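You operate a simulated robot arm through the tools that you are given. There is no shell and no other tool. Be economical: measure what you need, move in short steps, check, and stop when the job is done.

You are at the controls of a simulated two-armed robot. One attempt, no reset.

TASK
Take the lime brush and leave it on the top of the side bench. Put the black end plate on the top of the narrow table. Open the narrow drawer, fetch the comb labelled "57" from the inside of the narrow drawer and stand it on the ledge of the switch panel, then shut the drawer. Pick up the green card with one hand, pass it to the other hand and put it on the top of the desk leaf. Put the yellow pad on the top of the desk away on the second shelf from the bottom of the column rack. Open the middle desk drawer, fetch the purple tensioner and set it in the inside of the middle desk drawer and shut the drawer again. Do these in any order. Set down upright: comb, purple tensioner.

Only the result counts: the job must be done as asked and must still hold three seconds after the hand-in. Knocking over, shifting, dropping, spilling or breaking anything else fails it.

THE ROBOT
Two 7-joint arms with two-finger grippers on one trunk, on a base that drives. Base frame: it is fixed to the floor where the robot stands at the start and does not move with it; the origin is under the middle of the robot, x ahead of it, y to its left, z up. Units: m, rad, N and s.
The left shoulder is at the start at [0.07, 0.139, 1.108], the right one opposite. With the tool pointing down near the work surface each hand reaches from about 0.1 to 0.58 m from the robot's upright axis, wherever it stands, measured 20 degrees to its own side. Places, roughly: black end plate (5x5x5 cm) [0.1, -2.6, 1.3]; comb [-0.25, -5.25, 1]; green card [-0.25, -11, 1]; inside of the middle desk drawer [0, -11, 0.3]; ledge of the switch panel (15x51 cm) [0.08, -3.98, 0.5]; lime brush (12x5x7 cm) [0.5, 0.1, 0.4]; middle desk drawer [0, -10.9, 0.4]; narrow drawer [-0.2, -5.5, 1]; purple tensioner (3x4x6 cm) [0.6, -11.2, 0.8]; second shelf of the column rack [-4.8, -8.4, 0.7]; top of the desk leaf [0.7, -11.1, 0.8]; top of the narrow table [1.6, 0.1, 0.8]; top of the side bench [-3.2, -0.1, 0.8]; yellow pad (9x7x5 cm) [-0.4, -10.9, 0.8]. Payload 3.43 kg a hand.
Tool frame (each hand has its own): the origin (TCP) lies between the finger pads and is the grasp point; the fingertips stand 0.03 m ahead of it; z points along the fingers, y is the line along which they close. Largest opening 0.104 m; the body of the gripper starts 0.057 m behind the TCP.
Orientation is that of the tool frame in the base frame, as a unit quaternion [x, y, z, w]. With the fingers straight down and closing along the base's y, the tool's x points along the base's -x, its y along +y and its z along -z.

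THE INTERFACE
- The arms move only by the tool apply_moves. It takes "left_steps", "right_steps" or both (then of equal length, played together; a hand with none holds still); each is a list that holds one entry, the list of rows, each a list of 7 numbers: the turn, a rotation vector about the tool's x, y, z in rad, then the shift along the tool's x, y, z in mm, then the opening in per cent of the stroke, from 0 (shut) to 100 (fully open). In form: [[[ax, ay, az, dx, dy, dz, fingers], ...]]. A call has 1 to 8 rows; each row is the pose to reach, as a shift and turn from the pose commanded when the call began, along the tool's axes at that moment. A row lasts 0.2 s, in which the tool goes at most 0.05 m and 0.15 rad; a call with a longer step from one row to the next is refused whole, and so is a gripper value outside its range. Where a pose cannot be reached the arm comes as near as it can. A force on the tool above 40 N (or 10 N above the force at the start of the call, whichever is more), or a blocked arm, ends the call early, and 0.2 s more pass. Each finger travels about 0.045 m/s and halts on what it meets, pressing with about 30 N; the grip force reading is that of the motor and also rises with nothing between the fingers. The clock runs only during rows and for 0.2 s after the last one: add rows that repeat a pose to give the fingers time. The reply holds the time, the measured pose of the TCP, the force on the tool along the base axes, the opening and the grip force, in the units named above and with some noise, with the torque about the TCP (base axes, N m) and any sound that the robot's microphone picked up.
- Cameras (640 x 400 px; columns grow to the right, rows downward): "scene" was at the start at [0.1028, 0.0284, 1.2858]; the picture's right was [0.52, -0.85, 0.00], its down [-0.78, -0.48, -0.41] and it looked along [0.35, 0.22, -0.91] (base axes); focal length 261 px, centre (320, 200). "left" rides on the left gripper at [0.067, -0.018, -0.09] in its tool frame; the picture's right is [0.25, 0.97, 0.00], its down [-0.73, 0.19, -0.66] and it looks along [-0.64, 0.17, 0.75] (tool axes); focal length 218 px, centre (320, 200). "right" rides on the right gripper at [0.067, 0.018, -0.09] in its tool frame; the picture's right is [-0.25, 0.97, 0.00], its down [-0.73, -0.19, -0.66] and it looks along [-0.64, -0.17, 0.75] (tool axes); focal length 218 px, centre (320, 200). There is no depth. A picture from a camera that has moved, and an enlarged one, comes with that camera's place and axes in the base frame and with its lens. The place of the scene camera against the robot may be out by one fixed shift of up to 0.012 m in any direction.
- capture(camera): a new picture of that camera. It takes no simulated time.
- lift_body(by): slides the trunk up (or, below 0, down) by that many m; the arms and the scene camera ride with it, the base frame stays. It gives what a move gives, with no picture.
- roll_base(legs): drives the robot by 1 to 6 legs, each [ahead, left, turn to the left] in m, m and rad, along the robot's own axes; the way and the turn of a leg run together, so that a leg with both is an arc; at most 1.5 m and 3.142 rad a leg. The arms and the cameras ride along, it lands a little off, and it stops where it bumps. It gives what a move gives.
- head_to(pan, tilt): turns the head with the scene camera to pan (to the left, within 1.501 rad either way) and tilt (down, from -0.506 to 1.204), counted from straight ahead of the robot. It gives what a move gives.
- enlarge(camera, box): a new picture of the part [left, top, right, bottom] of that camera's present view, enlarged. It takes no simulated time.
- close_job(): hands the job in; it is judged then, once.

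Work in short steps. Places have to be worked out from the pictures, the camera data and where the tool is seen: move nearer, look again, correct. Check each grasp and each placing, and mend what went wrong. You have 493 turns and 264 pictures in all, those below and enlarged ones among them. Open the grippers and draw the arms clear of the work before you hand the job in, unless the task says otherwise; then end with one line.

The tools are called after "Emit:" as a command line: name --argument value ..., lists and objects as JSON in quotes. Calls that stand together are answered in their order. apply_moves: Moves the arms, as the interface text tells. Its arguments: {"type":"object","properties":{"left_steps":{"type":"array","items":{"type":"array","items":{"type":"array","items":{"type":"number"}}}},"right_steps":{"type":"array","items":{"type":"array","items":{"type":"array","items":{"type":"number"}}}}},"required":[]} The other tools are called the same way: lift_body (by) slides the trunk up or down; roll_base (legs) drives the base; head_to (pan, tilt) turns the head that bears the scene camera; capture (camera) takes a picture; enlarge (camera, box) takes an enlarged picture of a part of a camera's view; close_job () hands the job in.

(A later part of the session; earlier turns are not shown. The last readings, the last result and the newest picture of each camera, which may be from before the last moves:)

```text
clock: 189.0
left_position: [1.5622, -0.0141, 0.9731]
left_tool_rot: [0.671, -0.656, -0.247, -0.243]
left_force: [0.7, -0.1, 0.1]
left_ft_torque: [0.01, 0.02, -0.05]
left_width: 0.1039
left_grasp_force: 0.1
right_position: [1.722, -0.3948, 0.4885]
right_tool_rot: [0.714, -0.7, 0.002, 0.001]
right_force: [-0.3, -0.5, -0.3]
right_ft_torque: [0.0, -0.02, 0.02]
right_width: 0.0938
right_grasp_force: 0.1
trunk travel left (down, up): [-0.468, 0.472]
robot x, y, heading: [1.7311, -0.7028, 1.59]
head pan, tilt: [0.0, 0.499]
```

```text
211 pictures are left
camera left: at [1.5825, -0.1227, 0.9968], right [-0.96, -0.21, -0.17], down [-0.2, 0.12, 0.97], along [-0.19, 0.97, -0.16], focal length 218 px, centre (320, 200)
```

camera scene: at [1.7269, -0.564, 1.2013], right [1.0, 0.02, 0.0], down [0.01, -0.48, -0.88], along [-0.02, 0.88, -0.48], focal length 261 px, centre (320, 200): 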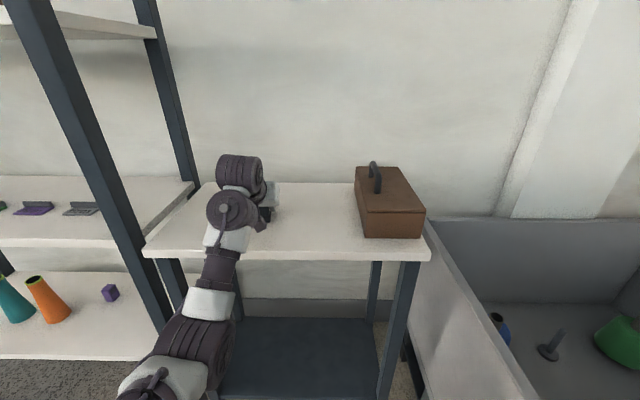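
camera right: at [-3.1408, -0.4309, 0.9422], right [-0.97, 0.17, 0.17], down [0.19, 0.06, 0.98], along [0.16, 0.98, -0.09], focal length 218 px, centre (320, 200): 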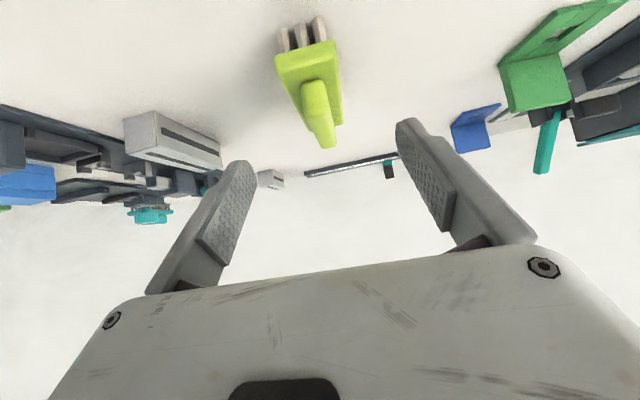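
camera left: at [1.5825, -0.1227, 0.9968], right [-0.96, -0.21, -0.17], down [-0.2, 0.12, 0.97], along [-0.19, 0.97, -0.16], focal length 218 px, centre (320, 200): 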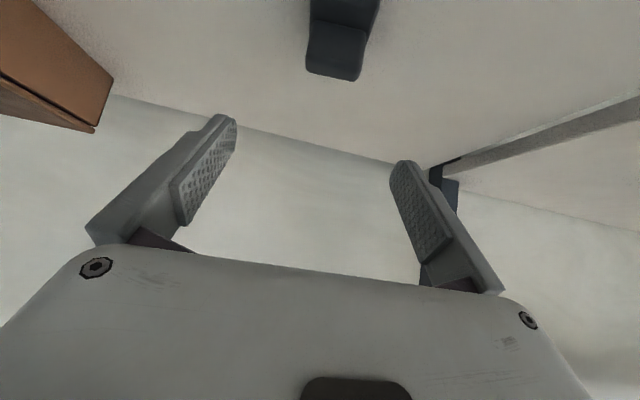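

Plate stands well on the table. I back away and then stow the left arm.

Emit:
roll_base --legs '[[-0.65, 0, 0]]'

Emit:
apply_moves --left_steps '[[[0, 0.1, 0, 45, 0, 20, 100], [0, 0.2, 0, 90, 0, 40, 100], [0, 0.3, 0, 135, 0, 60, 100], [0, 0.4, 0, 180, 0, 70, 100], [0, 0.5, 0, 225, 0, 80, 100], [0, 0.6, 0, 270, 0, 80, 100], [0, 0.7, 0, 315, 0, 80, 100], [0, 0.7, 0, 350, 0, 80, 100]]]'

```text
clock: 192.7
left_position: [1.5708, -0.6779, 0.9716]
left_tool_rot: [0.674, -0.652, -0.249, -0.242]
left_force: [0.6, 0.6, 0.1]
left_ft_torque: [0.01, -0.02, 0.03]
left_width: 0.1039
left_grasp_force: 0.0
right_position: [1.7352, -1.0578, 0.4889]
right_tool_rot: [0.718, -0.696, 0.002, 0.0]
right_force: [0.1, 0.3, 0.3]
right_ft_torque: [0.02, 0.0, -0.02]
right_width: 0.0936
right_grasp_force: 0.0
trunk travel left (down, up): [-0.468, 0.472]
robot x, y, heading: [1.7439, -1.3633, 1.602]
head pan, tilt: [0.0, 0.499]
```

```text
clock: 194.5
left_position: [1.5496, -0.9296, 0.5332]
left_tool_rot: [0.718, -0.695, -0.013, -0.014]
left_force: [-0.2, 0.6, 0.2]
left_ft_torque: [-0.01, 0.01, 0.01]
left_width: 0.1039
left_grasp_force: 0.1
left hand out of reach, approached as far as the arm can: row 1, 2, 3, 4, 5, 6, 7, 8
right_position: [1.735, -1.0576, 0.4899]
right_tool_rot: [0.718, -0.696, 0.002, 0.0]
right_force: [-0.4, -1.1, -0.4]
right_ft_torque: [-0.01, 0.01, -0.03]
right_width: 0.0934
right_grasp_force: 0.0
trunk travel left (down, up): [-0.468, 0.472]
robot x, y, heading: [1.7437, -1.3661, 1.602]
head pan, tilt: [0.0, 0.499]
```

Now I turn to +x, back up to x≈-1.3 and move right towards the switch panel.

Emit:
roll_base --legs '[[0, 0, -1.602], [-1.5, 0, 0], [-1.5, 0, 0]]'

Emit:
roll_base --legs '[[-0.1, 0, 0], [0, -1.4, 0], [0, -1.2, 0]]'

Emit:
lift_body --by 0.2

Emit:
head_to --pan 0 --tilt 0.45

Emit:
capture --camera "scene"

```text
clock: 213.0
left_position: [-0.8429, -1.1703, 0.5349]
left_tool_rot: [0.004, 1.0, -0.001, 0.021]
left_force: [-0.3, -0.4, 0.4]
left_ft_torque: [0.01, 0.03, 0.02]
left_width: 0.1043
left_grasp_force: 0.0
right_position: [-0.9781, -1.3501, 0.4876]
right_tool_rot: [0.004, 1.0, -0.001, -0.002]
right_force: [-0.3, -0.3, 0.2]
right_ft_torque: [0.02, -0.02, 0.0]
right_width: 0.0936
right_grasp_force: 0.2
trunk travel left (down, up): [-0.468, 0.472]
robot x, y, heading: [-1.287, -1.3465, -0.011]
head pan, tilt: [0.0, 0.499]
```

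```text
clock: 226.4
left_position: [-0.9526, -3.773, 0.5356]
left_tool_rot: [-0.006, 1.0, -0.001, 0.019]
left_force: [0.1, -0.3, 0.0]
left_ft_torque: [0.02, 0.01, 0.04]
left_width: 0.1039
left_grasp_force: 0.0
right_position: [-1.0863, -3.9547, 0.4897]
right_tool_rot: [-0.006, 1.0, -0.001, -0.002]
right_force: [0.1, 0.1, 1.0]
right_ft_torque: [-0.02, 0.02, 0.0]
right_width: 0.0936
right_grasp_force: 0.0
trunk travel left (down, up): [-0.468, 0.472]
robot x, y, heading: [-1.3934, -3.9552, 0.014]
head pan, tilt: [0.0, 0.499]
```

```text
clock: 228.6
left_position: [-0.9533, -3.7718, 0.7355]
left_tool_rot: [-0.007, 1.0, -0.002, 0.019]
left_force: [0.6, -0.9, 0.0]
left_ft_torque: [0.03, -0.01, 0.02]
left_width: 0.1041
left_grasp_force: 0.1
right_position: [-1.0861, -3.9547, 0.6892]
right_tool_rot: [-0.006, 1.0, -0.001, -0.002]
right_force: [0.5, -0.6, 0.0]
right_ft_torque: [0.0, -0.02, 0.01]
right_width: 0.0934
right_grasp_force: 0.1
trunk travel left (down, up): [-0.668, 0.272]
robot x, y, heading: [-1.3937, -3.9602, 0.014]
head pan, tilt: [0.0, 0.499]
```

```text
clock: 229.2
left_position: [-0.9539, -3.771, 0.735]
left_tool_rot: [-0.007, 1.0, -0.001, 0.019]
left_force: [-0.4, 0.0, 0.2]
left_ft_torque: [0.01, -0.03, 0.01]
left_width: 0.1041
left_grasp_force: 0.0
right_position: [-1.0856, -3.9546, 0.6889]
right_tool_rot: [-0.007, 1.0, -0.001, -0.001]
right_force: [-0.8, 0.2, 0.4]
right_ft_torque: [0.01, 0.01, 0.03]
right_width: 0.0935
right_grasp_force: 0.0
trunk travel left (down, up): [-0.668, 0.272]
robot x, y, heading: [-1.397, -3.9561, 0.013]
head pan, tilt: [0.0, 0.45]
```

```text
210 pictures are left
camera scene: at [-1.2486, -3.96, 1.4059], right [0.01, -1.0, 0.0], down [-0.44, -0.01, -0.9], along [0.9, 0.01, -0.44], focal length 261 px, centre (320, 200)
```

scene: 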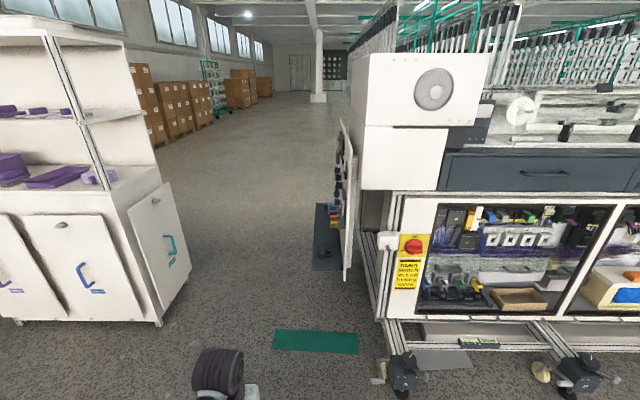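

The switch panel faces +y on the end of the machine; the dark drawer in the machine's front is the narrow drawer. I go on to it.

Emit:
roll_base --legs '[[-0.1, -1.45, -0.013]]'

Emit:
capture --camera "scene"

```text
clock: 236.2
left_position: [-1.0395, -5.1534, 0.7337]
left_tool_rot: [-0.007, 1.0, 0.0, 0.019]
left_force: [0.0, 0.1, 0.4]
left_ft_torque: [0.03, -0.01, 0.01]
left_width: 0.1042
left_grasp_force: 0.1
right_position: [-1.1719, -5.3374, 0.6888]
right_tool_rot: [-0.005, 1.0, -0.001, -0.002]
right_force: [1.0, -0.6, -0.6]
right_ft_torque: [0.01, -0.01, -0.02]
right_width: 0.0936
right_grasp_force: 0.1
trunk travel left (down, up): [-0.668, 0.272]
robot x, y, heading: [-1.4756, -5.3426, 0.011]
head pan, tilt: [0.0, 0.45]
```

```text
209 pictures are left
camera scene: at [-1.3339, -5.341, 1.4059], right [0.01, -1.0, 0.0], down [-0.44, -0.01, -0.9], along [0.9, 0.01, -0.44], focal length 261 px, centre (320, 200)
```

scene: 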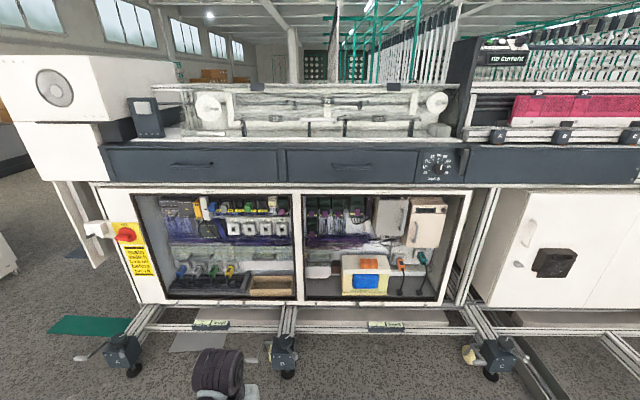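

The narrow drawer is the right one, centred y≈-5.48, z≈1.0. I zoom on its handle.

Emit:
enlarge --camera "scene" --box '[270, 130, 440, 200]'

```text
3.76 times, centred on (355, 165) of scene
camera zoom: at [-1.3339, -5.341, 1.4059], right [0.01, -1.0, 0.0], down [-0.44, -0.01, -0.9], along [0.9, 0.01, -0.44], focal length 984 px, centre (188, 332)
```

zoom: 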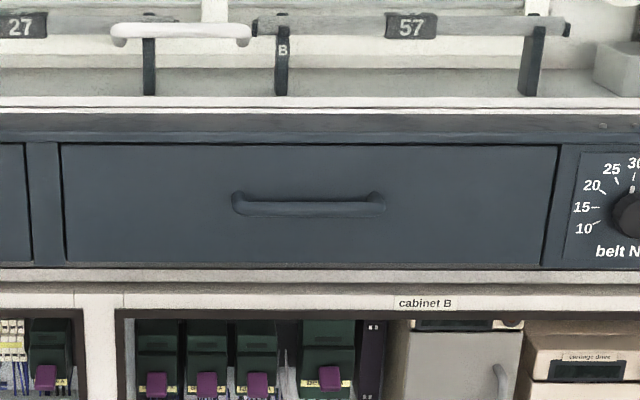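

I'll grip the bar with the right hand horizontal, fingers closing vertically. First I stretch it ahead and pitch it up.

Emit:
apply_moves --right_steps '[[[0, -0.14, 0, -40, -12, -24, 90], [0, -0.28, 0, -80, -24, -48, 90], [0, -0.42, 0, -120, -36, -72, 90], [0, -0.56, 0, -160, -48, -96, 90], [0, -0.7, 0, -200, -60, -120, 90], [0, -0.84, 0, -240, -72, -144, 90], [0, -0.98, 0, -280, -84, -168, 90], [0, -1.12, 0, -290, -100, -212, 90]]]'

```text
clock: 237.9
left_position: [-1.0391, -5.1527, 0.7343]
left_tool_rot: [-0.007, 1.0, 0.0, 0.02]
left_force: [1.0, -1.1, -0.3]
left_ft_torque: [0.01, -0.02, 0.0]
left_width: 0.104
left_grasp_force: 0.0
right_position: [-0.8809, -5.4334, 0.8989]
right_tool_rot: [-0.005, 0.848, 0.002, 0.53]
right_force: [-0.6, 0.1, -0.8]
right_ft_torque: [-0.02, -0.04, 0.02]
right_width: 0.0936
right_grasp_force: 0.1
trunk travel left (down, up): [-0.668, 0.272]
robot x, y, heading: [-1.4747, -5.3415, 0.013]
head pan, tilt: [0.0, 0.45]
```

Next: finish the pitch to horizontal and raise to handle height.

Emit:
apply_moves --right_steps '[[[0, -0.15, 0, -33, -14, -16, 90], [0, -0.3, 0, -66, -28, -32, 90], [0, -0.45, 0, -99, -43, -48, 90], [0, -0.45, 0, -99, -43, -48, 90]]]'

Emit:
apply_moves --right_steps '[[[0, 0, 0.15, 0, 0, 0, 90], [0, 0, 0.3, 0, 0, 0, 90], [0, 0, 0.45, 0, 0, 0, 90], [0, 0, 0.6, 0, 0, 0, 90], [0, 0, 0.75, 0, 0, 0, 90], [0, 0, 0.9, 0, 0, 0, 90], [0, 0, 1.05, 0, 0, 0, 90], [0, 0, 1.2, 0, 0, 0, 90]]]'

```text
clock: 238.9
left_position: [-1.0396, -5.1529, 0.7343]
left_tool_rot: [-0.006, 1.0, -0.002, 0.019]
left_force: [-0.7, 0.4, -0.3]
left_ft_torque: [0.02, 0.01, 0.05]
left_width: 0.104
left_grasp_force: 0.0
right_position: [-0.8799, -5.4766, 1.0098]
right_tool_rot: [-0.005, 0.708, 0.003, 0.706]
right_force: [-0.1, 0.0, -0.4]
right_ft_torque: [0.03, 0.01, 0.01]
right_width: 0.0936
right_grasp_force: 0.0
trunk travel left (down, up): [-0.668, 0.272]
robot x, y, heading: [-1.4723, -5.3398, 0.014]
head pan, tilt: [0.0, 0.45]
```

```text
clock: 240.8
left_position: [-1.0388, -5.1546, 0.7348]
left_tool_rot: [-0.006, 1.0, -0.001, 0.02]
left_force: [-0.8, -0.5, -0.2]
left_ft_torque: [0.02, -0.02, 0.01]
left_width: 0.1038
left_grasp_force: 0.0
right_position: [-0.8218, -5.4416, 1.0519]
right_tool_rot: [0.406, 0.592, 0.392, 0.575]
right_force: [0.2, 0.0, 0.4]
right_ft_torque: [0.0, 0.0, 0.01]
right_width: 0.0936
right_grasp_force: 0.0
right hand out of reach, approached as far as the arm can: row 2, 3, 4, 5, 6, 7, 8
trunk travel left (down, up): [-0.668, 0.272]
robot x, y, heading: [-1.4732, -5.3377, 0.008]
head pan, tilt: [0.0, 0.45]
```

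Roll nearly there; the arm drifted outwards slightly. I finish the roll and correct position.

Emit:
apply_moves --right_steps '[[[0, 0, 0.13, 0, 0, 10, 90], [0, 0, 0.26, 0, 0, 20, 90], [0, 0, 0.37, 0, 0, 30, 90], [0, 0, 0.37, 0, 0, 30, 90]]]'

Emit:
capture --camera "right"

```text
clock: 241.8
left_position: [-1.0387, -5.1535, 0.7336]
left_tool_rot: [-0.007, 1.0, -0.002, 0.02]
left_force: [-1.0, 0.3, 0.0]
left_ft_torque: [-0.01, -0.02, 0.0]
left_width: 0.1039
left_grasp_force: 0.1
right_position: [-0.796, -5.4403, 1.0512]
right_tool_rot: [0.498, 0.504, 0.501, 0.497]
right_force: [-0.9, 0.3, -0.1]
right_ft_torque: [-0.03, -0.01, 0.0]
right_width: 0.0936
right_grasp_force: 0.1
right hand out of reach, approached as far as the arm can: row 1
trunk travel left (down, up): [-0.668, 0.272]
robot x, y, heading: [-1.4721, -5.3375, 0.01]
head pan, tilt: [0.0, 0.45]
```

```text
207 pictures are left
camera right: at [-0.8855, -5.3749, 1.069], right [0.01, -0.25, 0.97], down [-0.65, -0.74, -0.19], along [0.76, -0.63, -0.17], focal length 218 px, centre (320, 200)
```

right: 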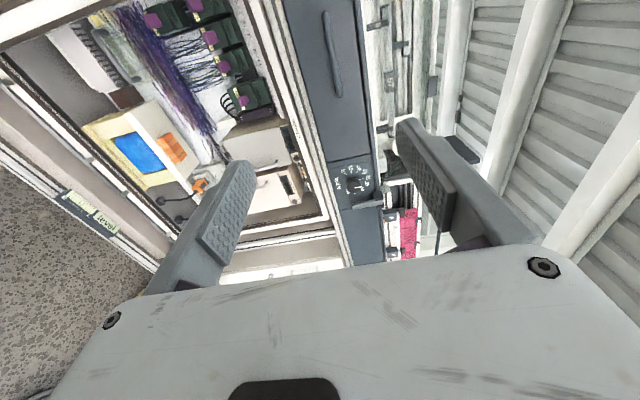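

Triangulating both cameras, the handle is nearer: about (-0.35, -5.45, 1.073). I raise 20 mm and roll closer, then look again.

Emit:
apply_moves --right_steps '[[[0, 0, 0, -5, 20, 0, 100], [0, 0, 0, -5, 20, 0, 100]]]'

Emit:
roll_base --legs '[[0.28, 0, -0.01]]'

Emit:
capture --camera "right"

Emit:
capture --camera "scene"

```text
clock: 242.3
left_position: [-1.0384, -5.153, 0.7341]
left_tool_rot: [-0.007, 1.0, -0.001, 0.019]
left_force: [0.2, 0.0, -0.2]
left_ft_torque: [0.0, 0.02, 0.01]
left_width: 0.1038
left_grasp_force: 0.1
right_position: [-0.7969, -5.4468, 1.0687]
right_tool_rot: [0.497, 0.505, 0.5, 0.498]
right_force: [1.0, 0.5, 0.5]
right_ft_torque: [0.0, 0.0, -0.05]
right_width: 0.1039
right_grasp_force: 0.0
trunk travel left (down, up): [-0.668, 0.272]
robot x, y, heading: [-1.4765, -5.3383, 0.012]
head pan, tilt: [0.0, 0.45]
```

```text
clock: 244.3
left_position: [-0.7577, -5.1604, 0.7351]
left_tool_rot: [0.002, 1.0, -0.001, 0.019]
left_force: [-0.3, -0.2, -0.1]
left_ft_torque: [0.01, -0.01, -0.02]
left_width: 0.1041
left_grasp_force: 0.0
right_position: [-0.5205, -5.459, 1.0697]
right_tool_rot: [0.502, 0.5, 0.496, 0.501]
right_force: [-0.3, 0.7, -0.4]
right_ft_torque: [-0.01, -0.04, 0.0]
right_width: 0.1039
right_grasp_force: 0.2
trunk travel left (down, up): [-0.668, 0.272]
robot x, y, heading: [-1.1975, -5.3364, -0.004]
head pan, tilt: [0.0, 0.45]
```

```text
206 pictures are left
camera right: at [-0.6096, -5.3902, 1.0874], right [0.0, -0.25, 0.97], down [-0.66, -0.73, -0.19], along [0.75, -0.64, -0.17], focal length 218 px, centre (320, 200)
```

right: 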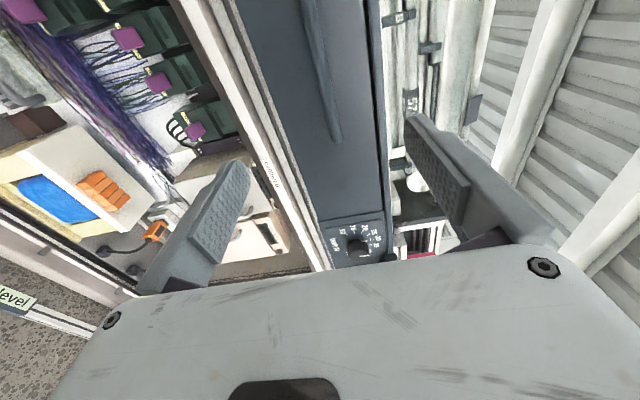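

```text
205 pictures are left
camera scene: at [-1.0554, -5.3423, 1.4059], right [-0.01, -1.0, 0.0], down [-0.44, 0.0, -0.9], along [0.9, 0.0, -0.44], focal length 261 px, centre (320, 200)
```

scene: 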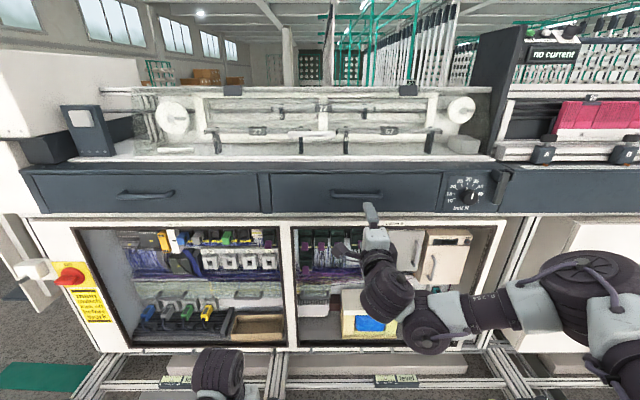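

Handle now refined: bar y -5.38…-5.525, z≈1.077, x≈-0.35. I lift 7 mm and roll 0.14 m closer, then check.

Emit:
apply_moves --right_steps '[[[0, 0, 0, 0, 7, 0, 80], [0, 0, 0, 0, 7, 0, 70]]]'

Emit:
roll_base --legs '[[0.13, 0, 0]]'

Emit:
capture --camera "right"

Emit:
enlarge --camera "scene" --box '[300, 150, 460, 250]'

```text
clock: 244.9
left_position: [-0.7577, -5.16, 0.7336]
left_tool_rot: [0.001, 1.0, -0.002, 0.019]
left_force: [0.5, -0.4, 0.3]
left_ft_torque: [0.0, -0.01, 0.03]
left_width: 0.1041
left_grasp_force: 0.0
right_position: [-0.5214, -5.4584, 1.075]
right_tool_rot: [0.502, 0.499, 0.497, 0.501]
right_force: [0.4, -0.1, -0.3]
right_ft_torque: [-0.02, -0.04, -0.04]
right_width: 0.0728
right_grasp_force: 0.1
trunk travel left (down, up): [-0.668, 0.272]
robot x, y, heading: [-1.1988, -5.3422, -0.005]
head pan, tilt: [0.0, 0.45]
```

```text
clock: 246.2
left_position: [-0.6286, -5.1608, 0.7341]
left_tool_rot: [0.002, 1.0, -0.001, 0.019]
left_force: [-0.2, -0.3, 0.0]
left_ft_torque: [0.0, 0.01, 0.03]
left_width: 0.1037
left_grasp_force: 0.1
right_position: [-0.3916, -5.4612, 1.0762]
right_tool_rot: [0.503, 0.499, 0.496, 0.503]
right_force: [0.6, -0.2, -1.0]
right_ft_torque: [0.03, 0.03, 0.02]
right_width: 0.0727
right_grasp_force: 0.1
trunk travel left (down, up): [-0.668, 0.272]
robot x, y, heading: [-1.0671, -5.3381, -0.01]
head pan, tilt: [0.0, 0.45]
```

```text
204 pictures are left
camera right: at [-0.4801, -5.3931, 1.0946], right [0.0, -0.25, 0.97], down [-0.66, -0.72, -0.19], along [0.75, -0.64, -0.17], focal length 218 px, centre (320, 200)
```

right: 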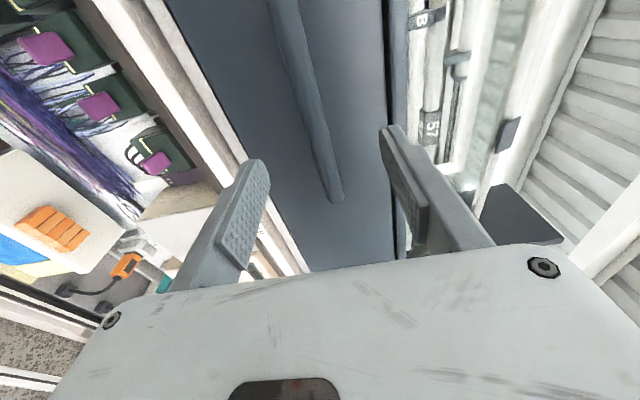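

```text
4.00 times, centred on (380, 200) of scene
camera zoom: at [-0.9259, -5.3435, 1.406], right [-0.01, -1.0, 0.0], down [-0.44, 0.0, -0.9], along [0.9, -0.01, -0.44], focal length 1046 px, centre (80, 200)
```

zoom: 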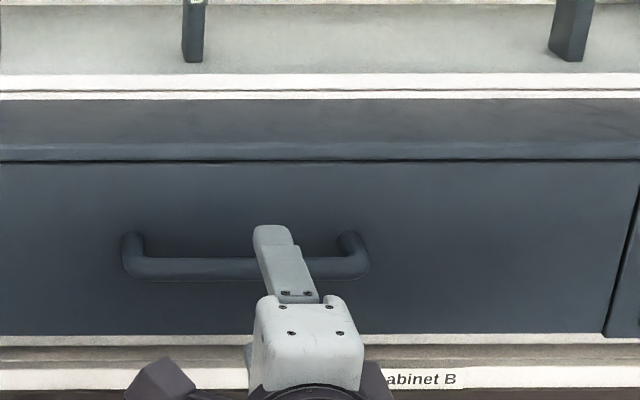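

Fingers bracket the bar. I advance 35 mm and close.

Emit:
apply_moves --right_steps '[[[0, 0, 0, 0, 2, 18, 70], [0, 0, 0, 0, 2, 34, 70], [0, 0, 0, 0, 2, 34, 40], [0, 0, 0, 0, 2, 34, 10], [0, 0, 0, 0, 2, 34, 0], [0, 0, 0, 0, 2, 34, 0]]]'

Emit:
capture --camera "right"

```text
clock: 247.6
left_position: [-0.6277, -5.1608, 0.7334]
left_tool_rot: [0.003, 1.0, -0.001, 0.019]
left_force: [0.8, -0.2, 0.8]
left_ft_torque: [0.02, 0.0, -0.02]
left_width: 0.1037
left_grasp_force: 0.1
right_position: [-0.3561, -5.4639, 1.0787]
right_tool_rot: [0.503, 0.499, 0.496, 0.502]
right_force: [1.4, 0.0, 0.5]
right_ft_torque: [0.01, 0.02, -0.01]
right_width: 0.0
right_grasp_force: 12.1
trunk travel left (down, up): [-0.668, 0.272]
robot x, y, heading: [-1.0715, -5.343, -0.007]
head pan, tilt: [0.0, 0.45]
```

```text
202 pictures are left
camera right: at [-0.4456, -5.3959, 1.0963], right [0.0, -0.25, 0.97], down [-0.67, -0.72, -0.19], along [0.75, -0.64, -0.17], focal length 218 px, centre (320, 200)
```

right: 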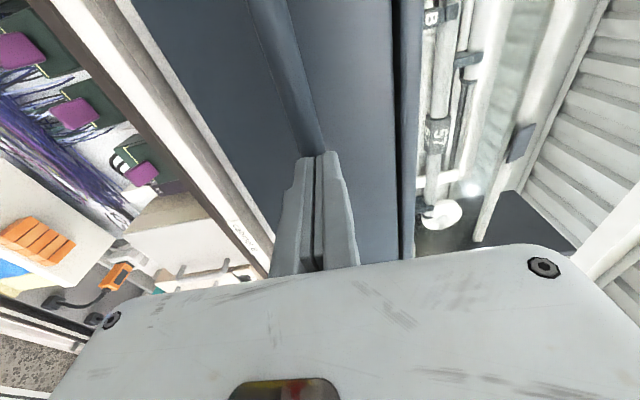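

The fingers closed just short of the bar. I reopen, advance 30 mm more and close again.

Emit:
apply_moves --right_steps '[[[0, 0, 0, 0, 0, 0, 40], [0, 0, 0, 0, 0, 0, 50], [0, 0, 0, 0, 0, 15, 50], [0, 0, 0, 0, 0, 30, 50], [0, 0, 0, 0, 0, 30, 20], [0, 0, 0, 0, 0, 30, 0], [0, 0, 0, 0, 0, 30, 0]]]'

Emit:
capture --camera "right"

```text
clock: 249.2
left_position: [-0.6269, -5.1622, 0.7331]
left_tool_rot: [0.003, 1.0, 0.0, 0.018]
left_force: [0.7, 0.0, 0.0]
left_ft_torque: [0.02, -0.03, 0.01]
left_width: 0.1039
left_grasp_force: 0.0
right_position: [-0.3243, -5.4642, 1.0751]
right_tool_rot: [0.503, 0.501, 0.494, 0.502]
right_force: [-1.1, -0.3, -9.5]
right_ft_torque: [0.23, 0.01, -0.1]
right_width: 0.016
right_grasp_force: 29.9
trunk travel left (down, up): [-0.668, 0.272]
robot x, y, heading: [-1.0718, -5.3398, -0.004]
head pan, tilt: [0.0, 0.45]
```

```text
201 pictures are left
camera right: at [-0.4127, -5.3959, 1.0935], right [0.01, -0.25, 0.97], down [-0.67, -0.72, -0.18], along [0.75, -0.64, -0.17], focal length 218 px, centre (320, 200)
```

right: 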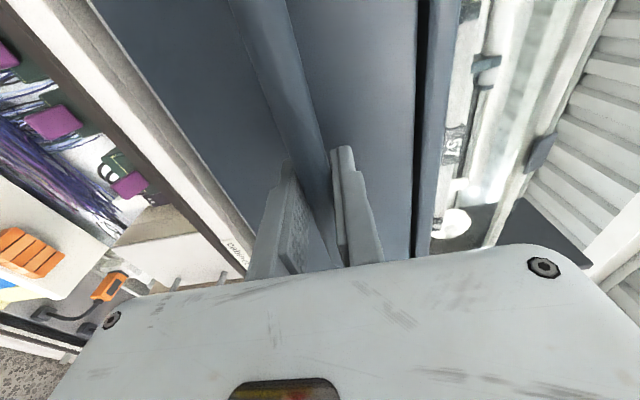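

Bar gripped (16 mm). I pull by rolling the base back 0.1 m first.

Emit:
roll_base --legs '[[-0.12, 0, 0]]'

Emit:
capture --camera "scene"

```text
clock: 250.4
left_position: [-0.7447, -5.1604, 0.7335]
left_tool_rot: [0.005, 1.0, -0.001, 0.019]
left_force: [-0.2, -0.1, -0.1]
left_ft_torque: [0.0, -0.01, 0.0]
left_width: 0.104
left_grasp_force: 0.0
right_position: [-0.4438, -5.4645, 1.0745]
right_tool_rot: [0.505, 0.5, 0.494, 0.501]
right_force: [0.5, 4.0, -22.1]
right_ft_torque: [0.43, -0.17, 0.41]
right_width: 0.0153
right_grasp_force: 44.9
trunk travel left (down, up): [-0.668, 0.272]
robot x, y, heading: [-1.1881, -5.3394, -0.008]
head pan, tilt: [0.0, 0.45]
```

```text
200 pictures are left
camera scene: at [-1.0425, -5.3428, 1.4055], right [-0.01, -1.0, 0.0], down [-0.44, 0.0, -0.9], along [0.9, -0.01, -0.44], focal length 261 px, centre (320, 200)
```

scene: 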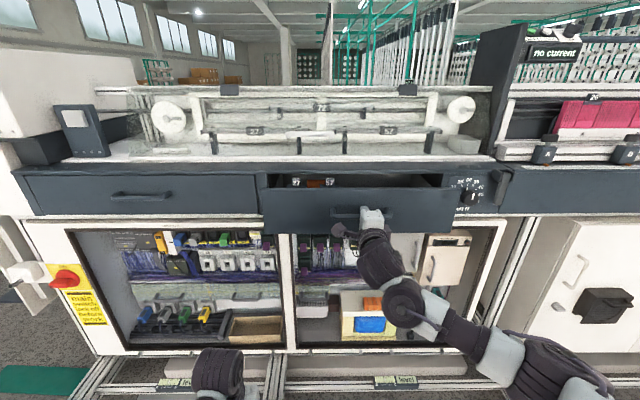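

The drawer opens, and labelled combs are visible inside. I ease the vertical strain and pull another 0.13 m.

Emit:
apply_moves --right_steps '[[[0, 0, 0, 0, -3, 0, 0], [0, 0, 0, 0, -3, 0, 0]]]'

Emit:
roll_base --legs '[[-0.13, 0, 0]]'

Emit:
capture --camera "scene"

```text
clock: 251.0
left_position: [-0.7471, -5.1619, 0.7348]
left_tool_rot: [0.005, 1.0, 0.0, 0.019]
left_force: [-0.3, -0.2, 0.3]
left_ft_torque: [-0.02, 0.04, -0.05]
left_width: 0.1037
left_grasp_force: 0.0
right_position: [-0.4451, -5.4636, 1.0745]
right_tool_rot: [0.504, 0.499, 0.494, 0.503]
right_force: [2.1, 0.2, -0.3]
right_ft_torque: [0.19, 0.04, 0.24]
right_width: 0.0154
right_grasp_force: 45.1
trunk travel left (down, up): [-0.668, 0.272]
robot x, y, heading: [-1.1871, -5.3341, -0.01]
head pan, tilt: [0.0, 0.45]
```

```text
clock: 252.3
left_position: [-0.8785, -5.1612, 0.7348]
left_tool_rot: [0.003, 1.0, -0.001, 0.019]
left_force: [-0.3, -0.4, -0.5]
left_ft_torque: [0.0, 0.01, -0.05]
left_width: 0.1041
left_grasp_force: 0.1
right_position: [-0.5763, -5.4652, 1.0752]
right_tool_rot: [0.504, 0.497, 0.495, 0.503]
right_force: [-0.8, -8.8, 1.5]
right_ft_torque: [0.23, -0.09, -0.79]
right_width: 0.0155
right_grasp_force: 44.7
trunk travel left (down, up): [-0.668, 0.272]
robot x, y, heading: [-1.3212, -5.3402, -0.009]
head pan, tilt: [0.0, 0.45]
```

```text
199 pictures are left
camera scene: at [-1.1769, -5.3434, 1.4061], right [-0.01, -1.0, 0.0], down [-0.43, 0.01, -0.9], along [0.9, -0.01, -0.43], focal length 261 px, centre (320, 200)
```

scene: 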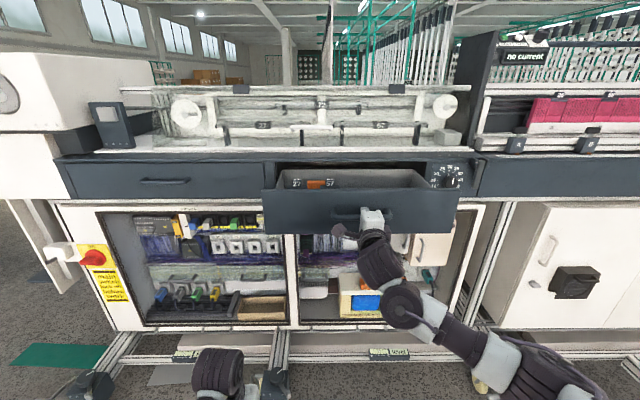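

Open 0.25 m. I zoom into the drawer.

Emit:
enlarge --camera "scene" --box '[260, 150, 440, 230]'

```text
3.56 times, centred on (350, 190) of scene
camera zoom: at [-1.1769, -5.3434, 1.4061], right [-0.01, -1.0, 0.0], down [-0.43, 0.01, -0.9], along [0.9, -0.01, -0.43], focal length 929 px, centre (213, 236)
```

zoom: 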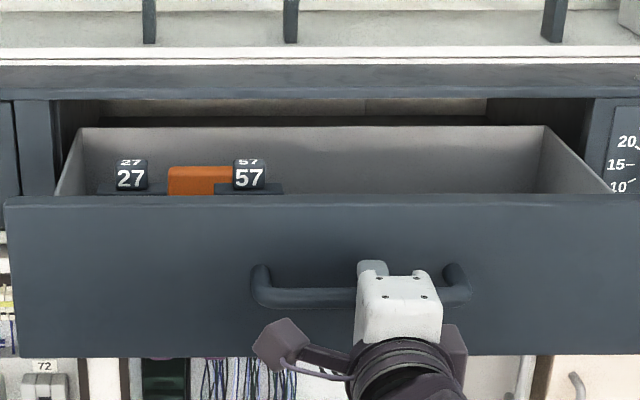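

Comb "57" is in the left part. I release the handle, roll back, raise the trunk and look down into the drawer.

Emit:
apply_moves --right_steps '[[[0, 0, 0, 0, 0, 0, 30], [0, 0, 0, 0, 0, 0, 60], [0, 0, 0, 0, 0, 0, 60]]]'

Emit:
roll_base --legs '[[-0.15, 0, 0]]'

Emit:
lift_body --by 0.25

Emit:
head_to --pan 0 --tilt 0.75

Emit:
capture --camera "scene"

```text
clock: 253.1
left_position: [-0.8768, -5.159, 0.7347]
left_tool_rot: [0.004, 1.0, -0.001, 0.019]
left_force: [0.5, 0.1, -0.3]
left_ft_torque: [-0.01, 0.03, -0.03]
left_width: 0.1039
left_grasp_force: 0.1
right_position: [-0.5751, -5.4614, 1.0744]
right_tool_rot: [0.504, 0.5, 0.495, 0.502]
right_force: [-0.2, 0.7, 0.4]
right_ft_torque: [0.0, 0.02, -0.01]
right_width: 0.0625
right_grasp_force: 0.1
trunk travel left (down, up): [-0.668, 0.272]
robot x, y, heading: [-1.3213, -5.3366, -0.009]
head pan, tilt: [0.0, 0.45]
```

```text
clock: 254.5
left_position: [-1.0282, -5.1582, 0.7337]
left_tool_rot: [0.004, 1.0, -0.001, 0.02]
left_force: [-0.8, 0.1, 0.3]
left_ft_torque: [-0.03, -0.01, -0.01]
left_width: 0.1041
left_grasp_force: 0.0
right_position: [-0.726, -5.4634, 1.0745]
right_tool_rot: [0.505, 0.498, 0.493, 0.504]
right_force: [-0.7, -0.2, 0.2]
right_ft_torque: [0.01, 0.01, 0.02]
right_width: 0.0624
right_grasp_force: 0.1
trunk travel left (down, up): [-0.668, 0.272]
robot x, y, heading: [-1.4723, -5.3333, -0.012]
head pan, tilt: [0.0, 0.45]
```

```text
clock: 257.1
left_position: [-1.0291, -5.159, 0.9849]
left_tool_rot: [0.005, 1.0, -0.001, 0.019]
left_force: [-0.3, 0.4, -0.6]
left_ft_torque: [0.0, -0.03, -0.03]
left_width: 0.1041
left_grasp_force: 0.0
right_position: [-0.7279, -5.4633, 1.325]
right_tool_rot: [0.504, 0.499, 0.494, 0.503]
right_force: [0.4, 0.1, -0.2]
right_ft_torque: [0.0, 0.01, -0.01]
right_width: 0.0625
right_grasp_force: 0.1
trunk travel left (down, up): [-0.918, 0.022]
robot x, y, heading: [-1.4708, -5.3349, -0.014]
head pan, tilt: [0.0, 0.45]
```

```text
clock: 257.9
left_position: [-1.0293, -5.1588, 0.9834]
left_tool_rot: [0.005, 1.0, -0.001, 0.02]
left_force: [0.0, -0.8, -0.4]
left_ft_torque: [0.03, 0.01, 0.02]
left_width: 0.1043
left_grasp_force: 0.0
right_position: [-0.7271, -5.4627, 1.3252]
right_tool_rot: [0.505, 0.499, 0.493, 0.503]
right_force: [0.2, 1.3, 0.5]
right_ft_torque: [0.0, -0.01, 0.0]
right_width: 0.0622
right_grasp_force: 0.0
trunk travel left (down, up): [-0.918, 0.022]
robot x, y, heading: [-1.4711, -5.3352, -0.009]
head pan, tilt: [0.0, 0.75]
```

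```text
197 pictures are left
camera scene: at [-1.3363, -5.3401, 1.6295], right [-0.01, -1.0, 0.0], down [-0.68, 0.01, -0.73], along [0.73, -0.01, -0.68], focal length 261 px, centre (320, 200)
```

scene: 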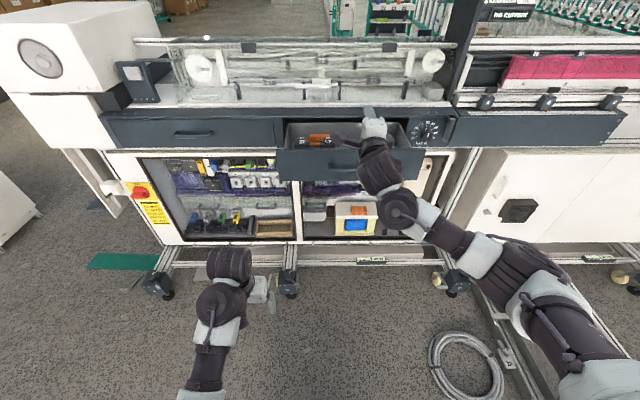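

Comb 57 appears near (-0.40, -5.385). I stow the right hand and reach the left one out ahead at a height above the drawer.

Emit:
apply_moves --right_steps '[[[0.08, 0.08, -0.08, 0, -31, -31, 60], [0.16, 0.16, -0.16, 0, -62, -62, 60], [0.24, 0.24, -0.24, 0, -93, -93, 60], [0.32, 0.32, -0.32, 0, -124, -124, 60], [0.4, 0.4, -0.4, 0, -155, -155, 60], [0.48, 0.48, -0.48, 0, -186, -186, 60], [0.56, 0.56, -0.56, 0, -217, -217, 60], [0.64, 0.64, -0.64, 0, -248, -248, 60]]]' --left_steps '[[[0, 0, 0, -20, 0, 0, 60], [0, 0, 0, -40, 0, -30, 60], [0, 0, 0, -60, 0, -65, 60], [0, 0, 0, -80, 0, -100, 60], [0, 0, 0, -100, 0, -135, 60], [0, 0, 0, -120, 0, -170, 60], [0, 0, 0, -140, 0, -210, 60], [0, 0, 0, -160, 0, -250, 60]]]'

Emit:
apply_moves --right_steps '[[[0.08, 0.08, -0.08, 0, 0, 0, 60], [0.16, 0.16, -0.16, 0, 0, 0, 60], [0.24, 0.24, -0.24, 0, 0, 0, 60], [0.32, 0.32, -0.32, 0, 0, 0, 60], [0.4, 0.4, -0.4, 0, 0, 0, 60], [0.48, 0.48, -0.48, 0, 0, 0, 60], [0.57, 0.57, -0.57, 0, 0, 0, 60]]]'

```text
clock: 259.7
left_position: [-0.8834, -5.1874, 1.0606]
left_tool_rot: [0.004, 1.0, 0.0, 0.018]
left_force: [1.4, -0.3, -2.1]
left_ft_torque: [-0.01, -0.02, -0.03]
left_width: 0.0626
left_grasp_force: 0.2
left hand out of reach, approached as far as the arm can: row 2, 3, 4, 5, 6, 7, 8
right_position: [-0.9778, -5.4636, 1.0769]
right_tool_rot: [0.281, 0.881, 0.269, 0.272]
right_force: [0.6, 0.3, -0.3]
right_ft_torque: [0.02, 0.01, 0.03]
right_width: 0.0624
right_grasp_force: 0.0
trunk travel left (down, up): [-0.918, 0.022]
robot x, y, heading: [-1.4702, -5.3367, -0.013]
head pan, tilt: [0.0, 0.75]
```

```text
refused: row 7 steps farther than a row can; nothing moved
```

The left hand needs pitch to get higher. I pitch it forward 40° while raising, and finish the right-hand stow.

Emit:
apply_moves --right_steps '[[[0.08, 0.08, -0.08, 0, 0, 0, 60], [0.16, 0.16, -0.16, 0, 0, 0, 60], [0.24, 0.24, -0.24, 0, 0, 0, 60], [0.32, 0.32, -0.32, 0, 0, 0, 60], [0.4, 0.4, -0.4, 0, 0, 0, 60], [0.48, 0.48, -0.48, 0, 0, 0, 60], [0.56, 0.56, -0.56, 0, 0, 0, 60]]]' --left_steps '[[[0, -0.1, 0, -15, 0, -10, 60], [0, -0.2, 0, -30, 0, -35, 60], [0, -0.3, 0, -45, 0, -60, 60], [0, -0.4, 0, -60, 0, -85, 60], [0, -0.5, 0, -70, 0, -110, 60], [0, -0.6, 0, -80, 0, -135, 60], [0, -0.7, 0, -80, 0, -160, 60]]]'

```text
clock: 261.3
left_position: [-0.7983, -5.1951, 1.2228]
left_tool_rot: [0.004, 0.932, -0.003, 0.362]
left_force: [0.2, -0.7, 0.3]
left_ft_torque: [-0.02, -0.02, 0.03]
left_width: 0.0625
left_grasp_force: 0.1
right_position: [-0.9766, -5.4576, 1.0794]
right_tool_rot: [0.012, 1.0, 0.002, 0.001]
right_force: [0.2, -0.2, -0.1]
right_ft_torque: [-0.02, -0.02, -0.05]
right_width: 0.0624
right_grasp_force: 0.1
trunk travel left (down, up): [-0.918, 0.022]
robot x, y, heading: [-1.4694, -5.3353, -0.007]
head pan, tilt: [0.0, 0.75]
```

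Both hands fine. I pull the right hand in a bit and shift the robot right 0.19 m, then ahead so the left camera looks into the drawer.

Emit:
apply_moves --right_steps '[[[0, 0, 0, 40, 0, 30, 60], [0, 0, 0, 80, 0, 60, 60], [0, 0, 0, 120, 0, 90, 60], [0, 0, 0, 160, 0, 120, 60]]]'

Emit:
roll_base --legs '[[0, -0.19, 0], [0.22, 0, 0]]'

Emit:
capture --camera "left"

Emit:
capture --camera "scene"

```text
clock: 262.3
left_position: [-0.7998, -5.1975, 1.2233]
left_tool_rot: [0.003, 0.932, -0.002, 0.362]
left_force: [-1.0, -0.4, 0.2]
left_ft_torque: [0.0, -0.03, -0.01]
left_width: 0.0623
left_grasp_force: 0.2
right_position: [-1.1278, -5.4606, 0.9434]
right_tool_rot: [0.011, 1.0, 0.006, 0.002]
right_force: [0.1, -1.4, 0.6]
right_ft_torque: [-0.01, -0.02, -0.03]
right_width: 0.0623
right_grasp_force: 0.0
right hand out of reach, approached as far as the arm can: row 3, 4
trunk travel left (down, up): [-0.918, 0.022]
robot x, y, heading: [-1.4693, -5.3318, -0.013]
head pan, tilt: [0.0, 0.75]
```

```text
clock: 265.1
left_position: [-0.5808, -5.3933, 1.2239]
left_tool_rot: [0.007, 0.932, -0.004, 0.361]
left_force: [-0.2, 0.8, 0.1]
left_ft_torque: [-0.01, -0.01, 0.01]
left_width: 0.0626
left_grasp_force: 0.1
right_position: [-0.9107, -5.6552, 0.9434]
right_tool_rot: [0.014, 1.0, 0.005, 0.002]
right_force: [0.4, -1.1, -0.1]
right_ft_torque: [-0.01, 0.01, 0.0]
right_width: 0.0623
right_grasp_force: 0.1
trunk travel left (down, up): [-0.918, 0.022]
robot x, y, heading: [-1.2514, -5.5281, -0.012]
head pan, tilt: [0.0, 0.75]
```

```text
196 pictures are left
camera left: at [-0.6914, -5.4086, 1.2446], right [-0.17, 0.97, -0.17], down [0.1, 0.19, 0.98], along [0.98, 0.15, -0.13], focal length 218 px, centre (320, 200)
```

left: 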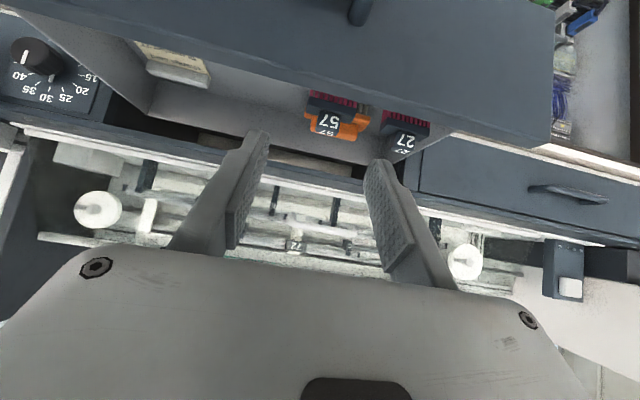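

```text
195 pictures are left
camera scene: at [-1.1212, -5.5333, 1.6298], right [-0.02, -1.0, 0.0], down [-0.68, 0.01, -0.73], along [0.73, -0.01, -0.68], focal length 261 px, centre (320, 200)
```

scene: 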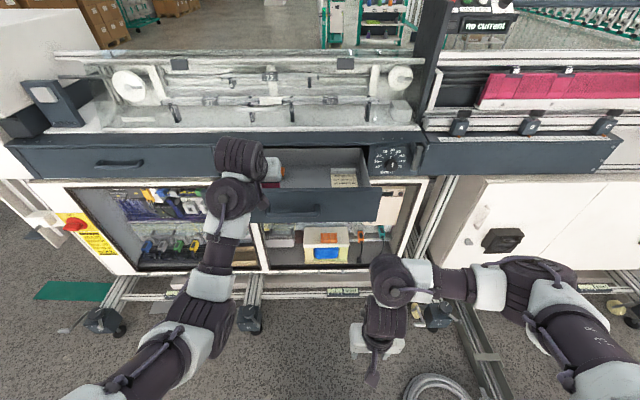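

I zoom on the combs through the left camera.

Emit:
enlarge --camera "left" --box '[270, 70, 450, 170]'

Emit:
enlarge --camera "scene" --box '[240, 130, 400, 220]'

```text
3.56 times, centred on (360, 120) of left
camera zoom: at [-0.6914, -5.4086, 1.2446], right [-0.17, 0.97, -0.17], down [0.1, 0.19, 0.98], along [0.98, 0.15, -0.13], focal length 776 px, centre (178, 484)
```

zoom: 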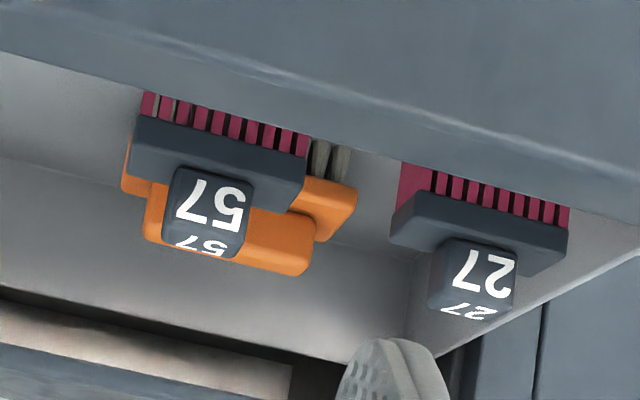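

```text
4.00 times, centred on (320, 175) of scene
camera zoom: at [-1.1212, -5.5333, 1.6298], right [-0.02, -1.0, 0.0], down [-0.68, 0.01, -0.73], along [0.73, -0.01, -0.68], focal length 1046 px, centre (320, 300)
```

zoom: 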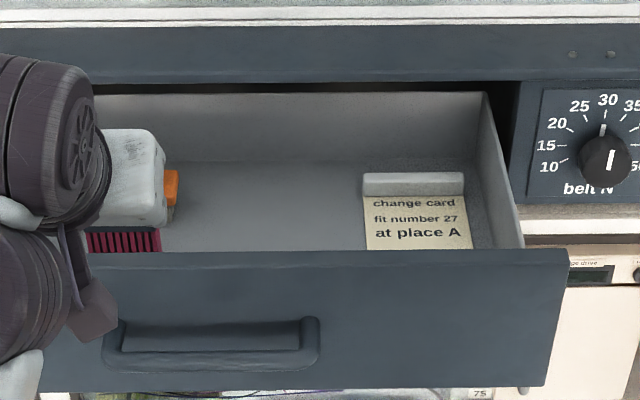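

Comb 57 stands on its red teeth just behind the drawer front, block centre ≈(-0.47, -5.38, 1.13), with an orange brush close behind it. I move nearer at safe height with less pitch for a better view.

Emit:
roll_base --legs '[[0.09, 0, 0.01]]'

Emit:
apply_moves --left_steps '[[[0, 0.1, 0, 0, 10, 0, 75], [0, 0.19, 0, 0, 10, 0, 75], [0, 0.19, 0, 0, 10, 0, 75]]]'

Emit:
capture --camera "left"

```text
clock: 266.2
left_position: [-0.4964, -5.3898, 1.2257]
left_tool_rot: [0.004, 0.931, -0.003, 0.364]
left_force: [-0.6, 0.3, -0.3]
left_ft_torque: [0.0, -0.01, 0.0]
left_width: 0.0622
left_grasp_force: 0.0
right_position: [-0.8224, -5.6526, 0.9445]
right_tool_rot: [0.01, 1.0, 0.006, 0.003]
right_force: [-0.7, -0.4, 0.2]
right_ft_torque: [0.01, -0.04, -0.03]
right_width: 0.0627
right_grasp_force: 0.0
trunk travel left (down, up): [-0.918, 0.022]
robot x, y, heading: [-1.1638, -5.5303, -0.008]
head pan, tilt: [0.0, 0.75]
```

```text
clock: 267.0
left_position: [-0.4885, -5.3789, 1.2217]
left_tool_rot: [0.002, 0.963, -0.002, 0.271]
left_force: [-0.1, -0.5, -0.2]
left_ft_torque: [0.0, 0.07, -0.04]
left_width: 0.0779
left_grasp_force: 0.0
right_position: [-0.8189, -5.6527, 0.942]
right_tool_rot: [0.009, 1.0, 0.005, -0.001]
right_force: [0.4, -0.4, 0.6]
right_ft_torque: [-0.01, -0.01, 0.0]
right_width: 0.0624
right_grasp_force: 0.0
trunk travel left (down, up): [-0.918, 0.022]
robot x, y, heading: [-1.1658, -5.5287, -0.001]
head pan, tilt: [0.0, 0.75]
```

```text
192 pictures are left
camera left: at [-0.5933, -5.3951, 1.2633], right [-0.21, 0.97, -0.13], down [0.28, 0.19, 0.94], along [0.94, 0.16, -0.31], focal length 218 px, centre (320, 200)
```

left: 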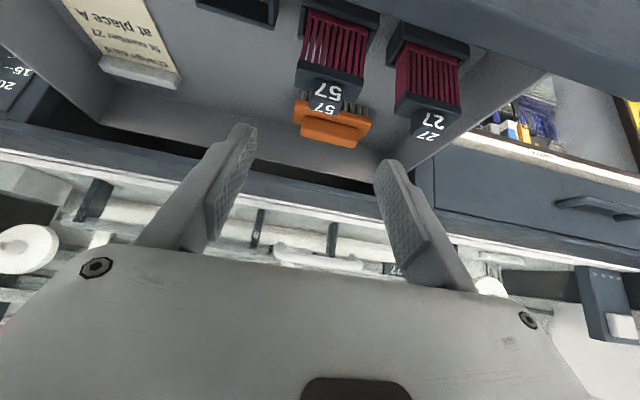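

Closer triangulation: label block at x≈-0.446 (front), y≈-5.376, z 1.105–1.127, sitting on the comb's top bar. I reduce the pitch further so the fingers stand steeper over it.

Emit:
apply_moves --left_steps '[[[0, 0.1, 0, 0, 0, 0, 70], [0, 0.2, 0, 0, 0, 0, 70], [0, 0.28, 0, 0, 0, 0, 70], [0, 0.28, 0, 0, 0, 0, 70]]]'

Emit:
capture --camera "left"

```text
clock: 268.0
left_position: [-0.4898, -5.3775, 1.219]
left_tool_rot: [0.003, 0.991, -0.002, 0.134]
left_force: [0.3, -0.5, 0.2]
left_ft_torque: [0.0, 0.0, 0.01]
left_width: 0.0727
left_grasp_force: 0.0
left hand out of reach, approached as far as the arm can: row 3, 4
right_position: [-0.8197, -5.6531, 0.9447]
right_tool_rot: [0.01, 1.0, 0.006, 0.0]
right_force: [0.1, -0.1, 0.3]
right_ft_torque: [0.02, 0.01, 0.0]
right_width: 0.062
right_grasp_force: 0.1
trunk travel left (down, up): [-0.918, 0.022]
robot x, y, heading: [-1.164, -5.531, -0.01]
head pan, tilt: [0.0, 0.75]
```

```text
191 pictures are left
camera left: at [-0.5777, -5.3951, 1.2872], right [-0.24, 0.97, -0.07], down [0.53, 0.19, 0.83], along [0.81, 0.16, -0.56], focal length 218 px, centre (320, 200)
```

left: 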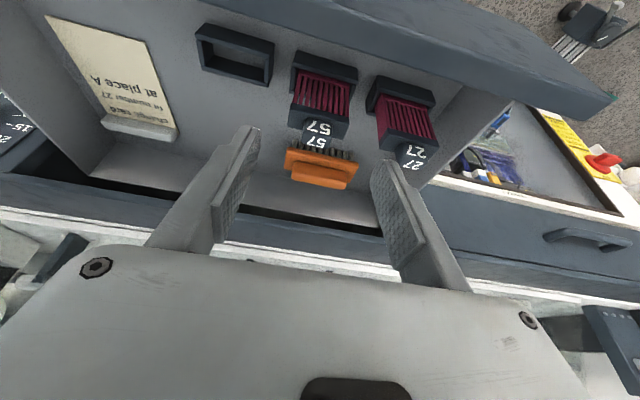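

Pitch is now 15°, view consistent: block top centre (-0.438, -5.377). I descend towards it, stopping 25 mm short for a check.

Emit:
apply_moves --left_steps '[[[0, 0, 0, -18, 0, 20, 55], [0, 0, 0, -30, 0, 42, 55], [0, 0, 0, -29, 0, 64, 55], [0, 0, 0, -29, 0, 64, 55]]]'

Emit:
capture --camera "left"

```text
clock: 269.0
left_position: [-0.4425, -5.3774, 1.1634]
left_tool_rot: [0.002, 0.991, -0.001, 0.135]
left_force: [-0.4, 0.5, -0.9]
left_ft_torque: [-0.02, -0.01, 0.0]
left_width: 0.0571
left_grasp_force: 0.1
right_position: [-0.82, -5.6539, 0.9419]
right_tool_rot: [0.011, 1.0, 0.006, 0.0]
right_force: [-0.3, 0.1, 1.1]
right_ft_torque: [0.05, 0.0, 0.02]
right_width: 0.0623
right_grasp_force: 0.0
trunk travel left (down, up): [-0.918, 0.022]
robot x, y, heading: [-1.1644, -5.5307, -0.014]
head pan, tilt: [0.0, 0.75]
```

```text
190 pictures are left
camera left: at [-0.5311, -5.3948, 1.233], right [-0.24, 0.97, -0.07], down [0.53, 0.19, 0.83], along [0.81, 0.16, -0.56], focal length 218 px, centre (320, 200)
```

left: 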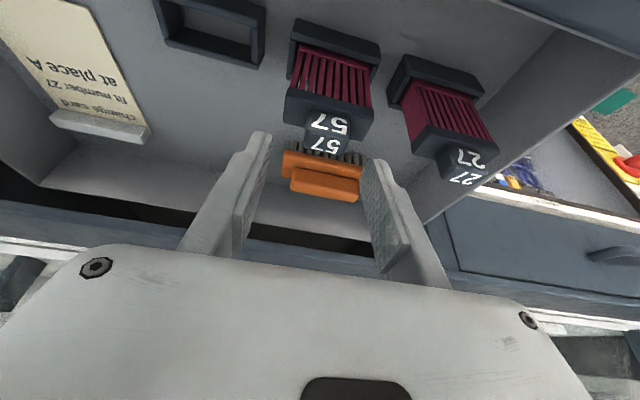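

Consistent. I go down the last 23 mm and close on the block.

Emit:
apply_moves --left_steps '[[[0, 0, 0, 4, 1, 11, 55], [0, 0, 0, 7, 1, 22, 55], [0, 0, 0, 7, 1, 22, 55], [0, 0, 0, 7, 1, 22, 35], [0, 0, 0, 7, 1, 22, 20], [0, 0, 0, 7, 1, 22, 10], [0, 0, 0, 7, 1, 22, 10]]]'

Emit:
capture --camera "left"

```text
clock: 270.6
left_position: [-0.4448, -5.3762, 1.1409]
left_tool_rot: [0.003, 0.991, 0.0, 0.133]
left_force: [-0.8, 0.3, 0.5]
left_ft_torque: [0.03, 0.0, 0.03]
left_width: 0.0274
left_grasp_force: 29.9
right_position: [-0.8196, -5.6534, 0.9424]
right_tool_rot: [0.01, 1.0, 0.004, 0.0]
right_force: [1.3, -0.7, 0.5]
right_ft_torque: [-0.02, 0.02, -0.02]
right_width: 0.0625
right_grasp_force: 0.0
trunk travel left (down, up): [-0.918, 0.022]
robot x, y, heading: [-1.1628, -5.5315, -0.006]
head pan, tilt: [0.0, 0.75]
```

```text
189 pictures are left
camera left: at [-0.5338, -5.3942, 1.2099], right [-0.24, 0.97, -0.07], down [0.53, 0.19, 0.83], along [0.81, 0.16, -0.56], focal length 218 px, centre (320, 200)
```

left: 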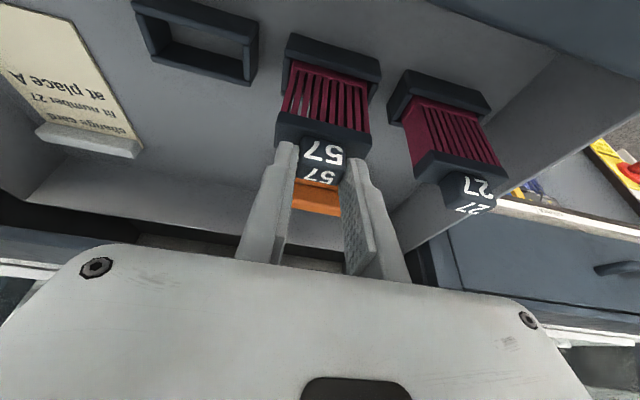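

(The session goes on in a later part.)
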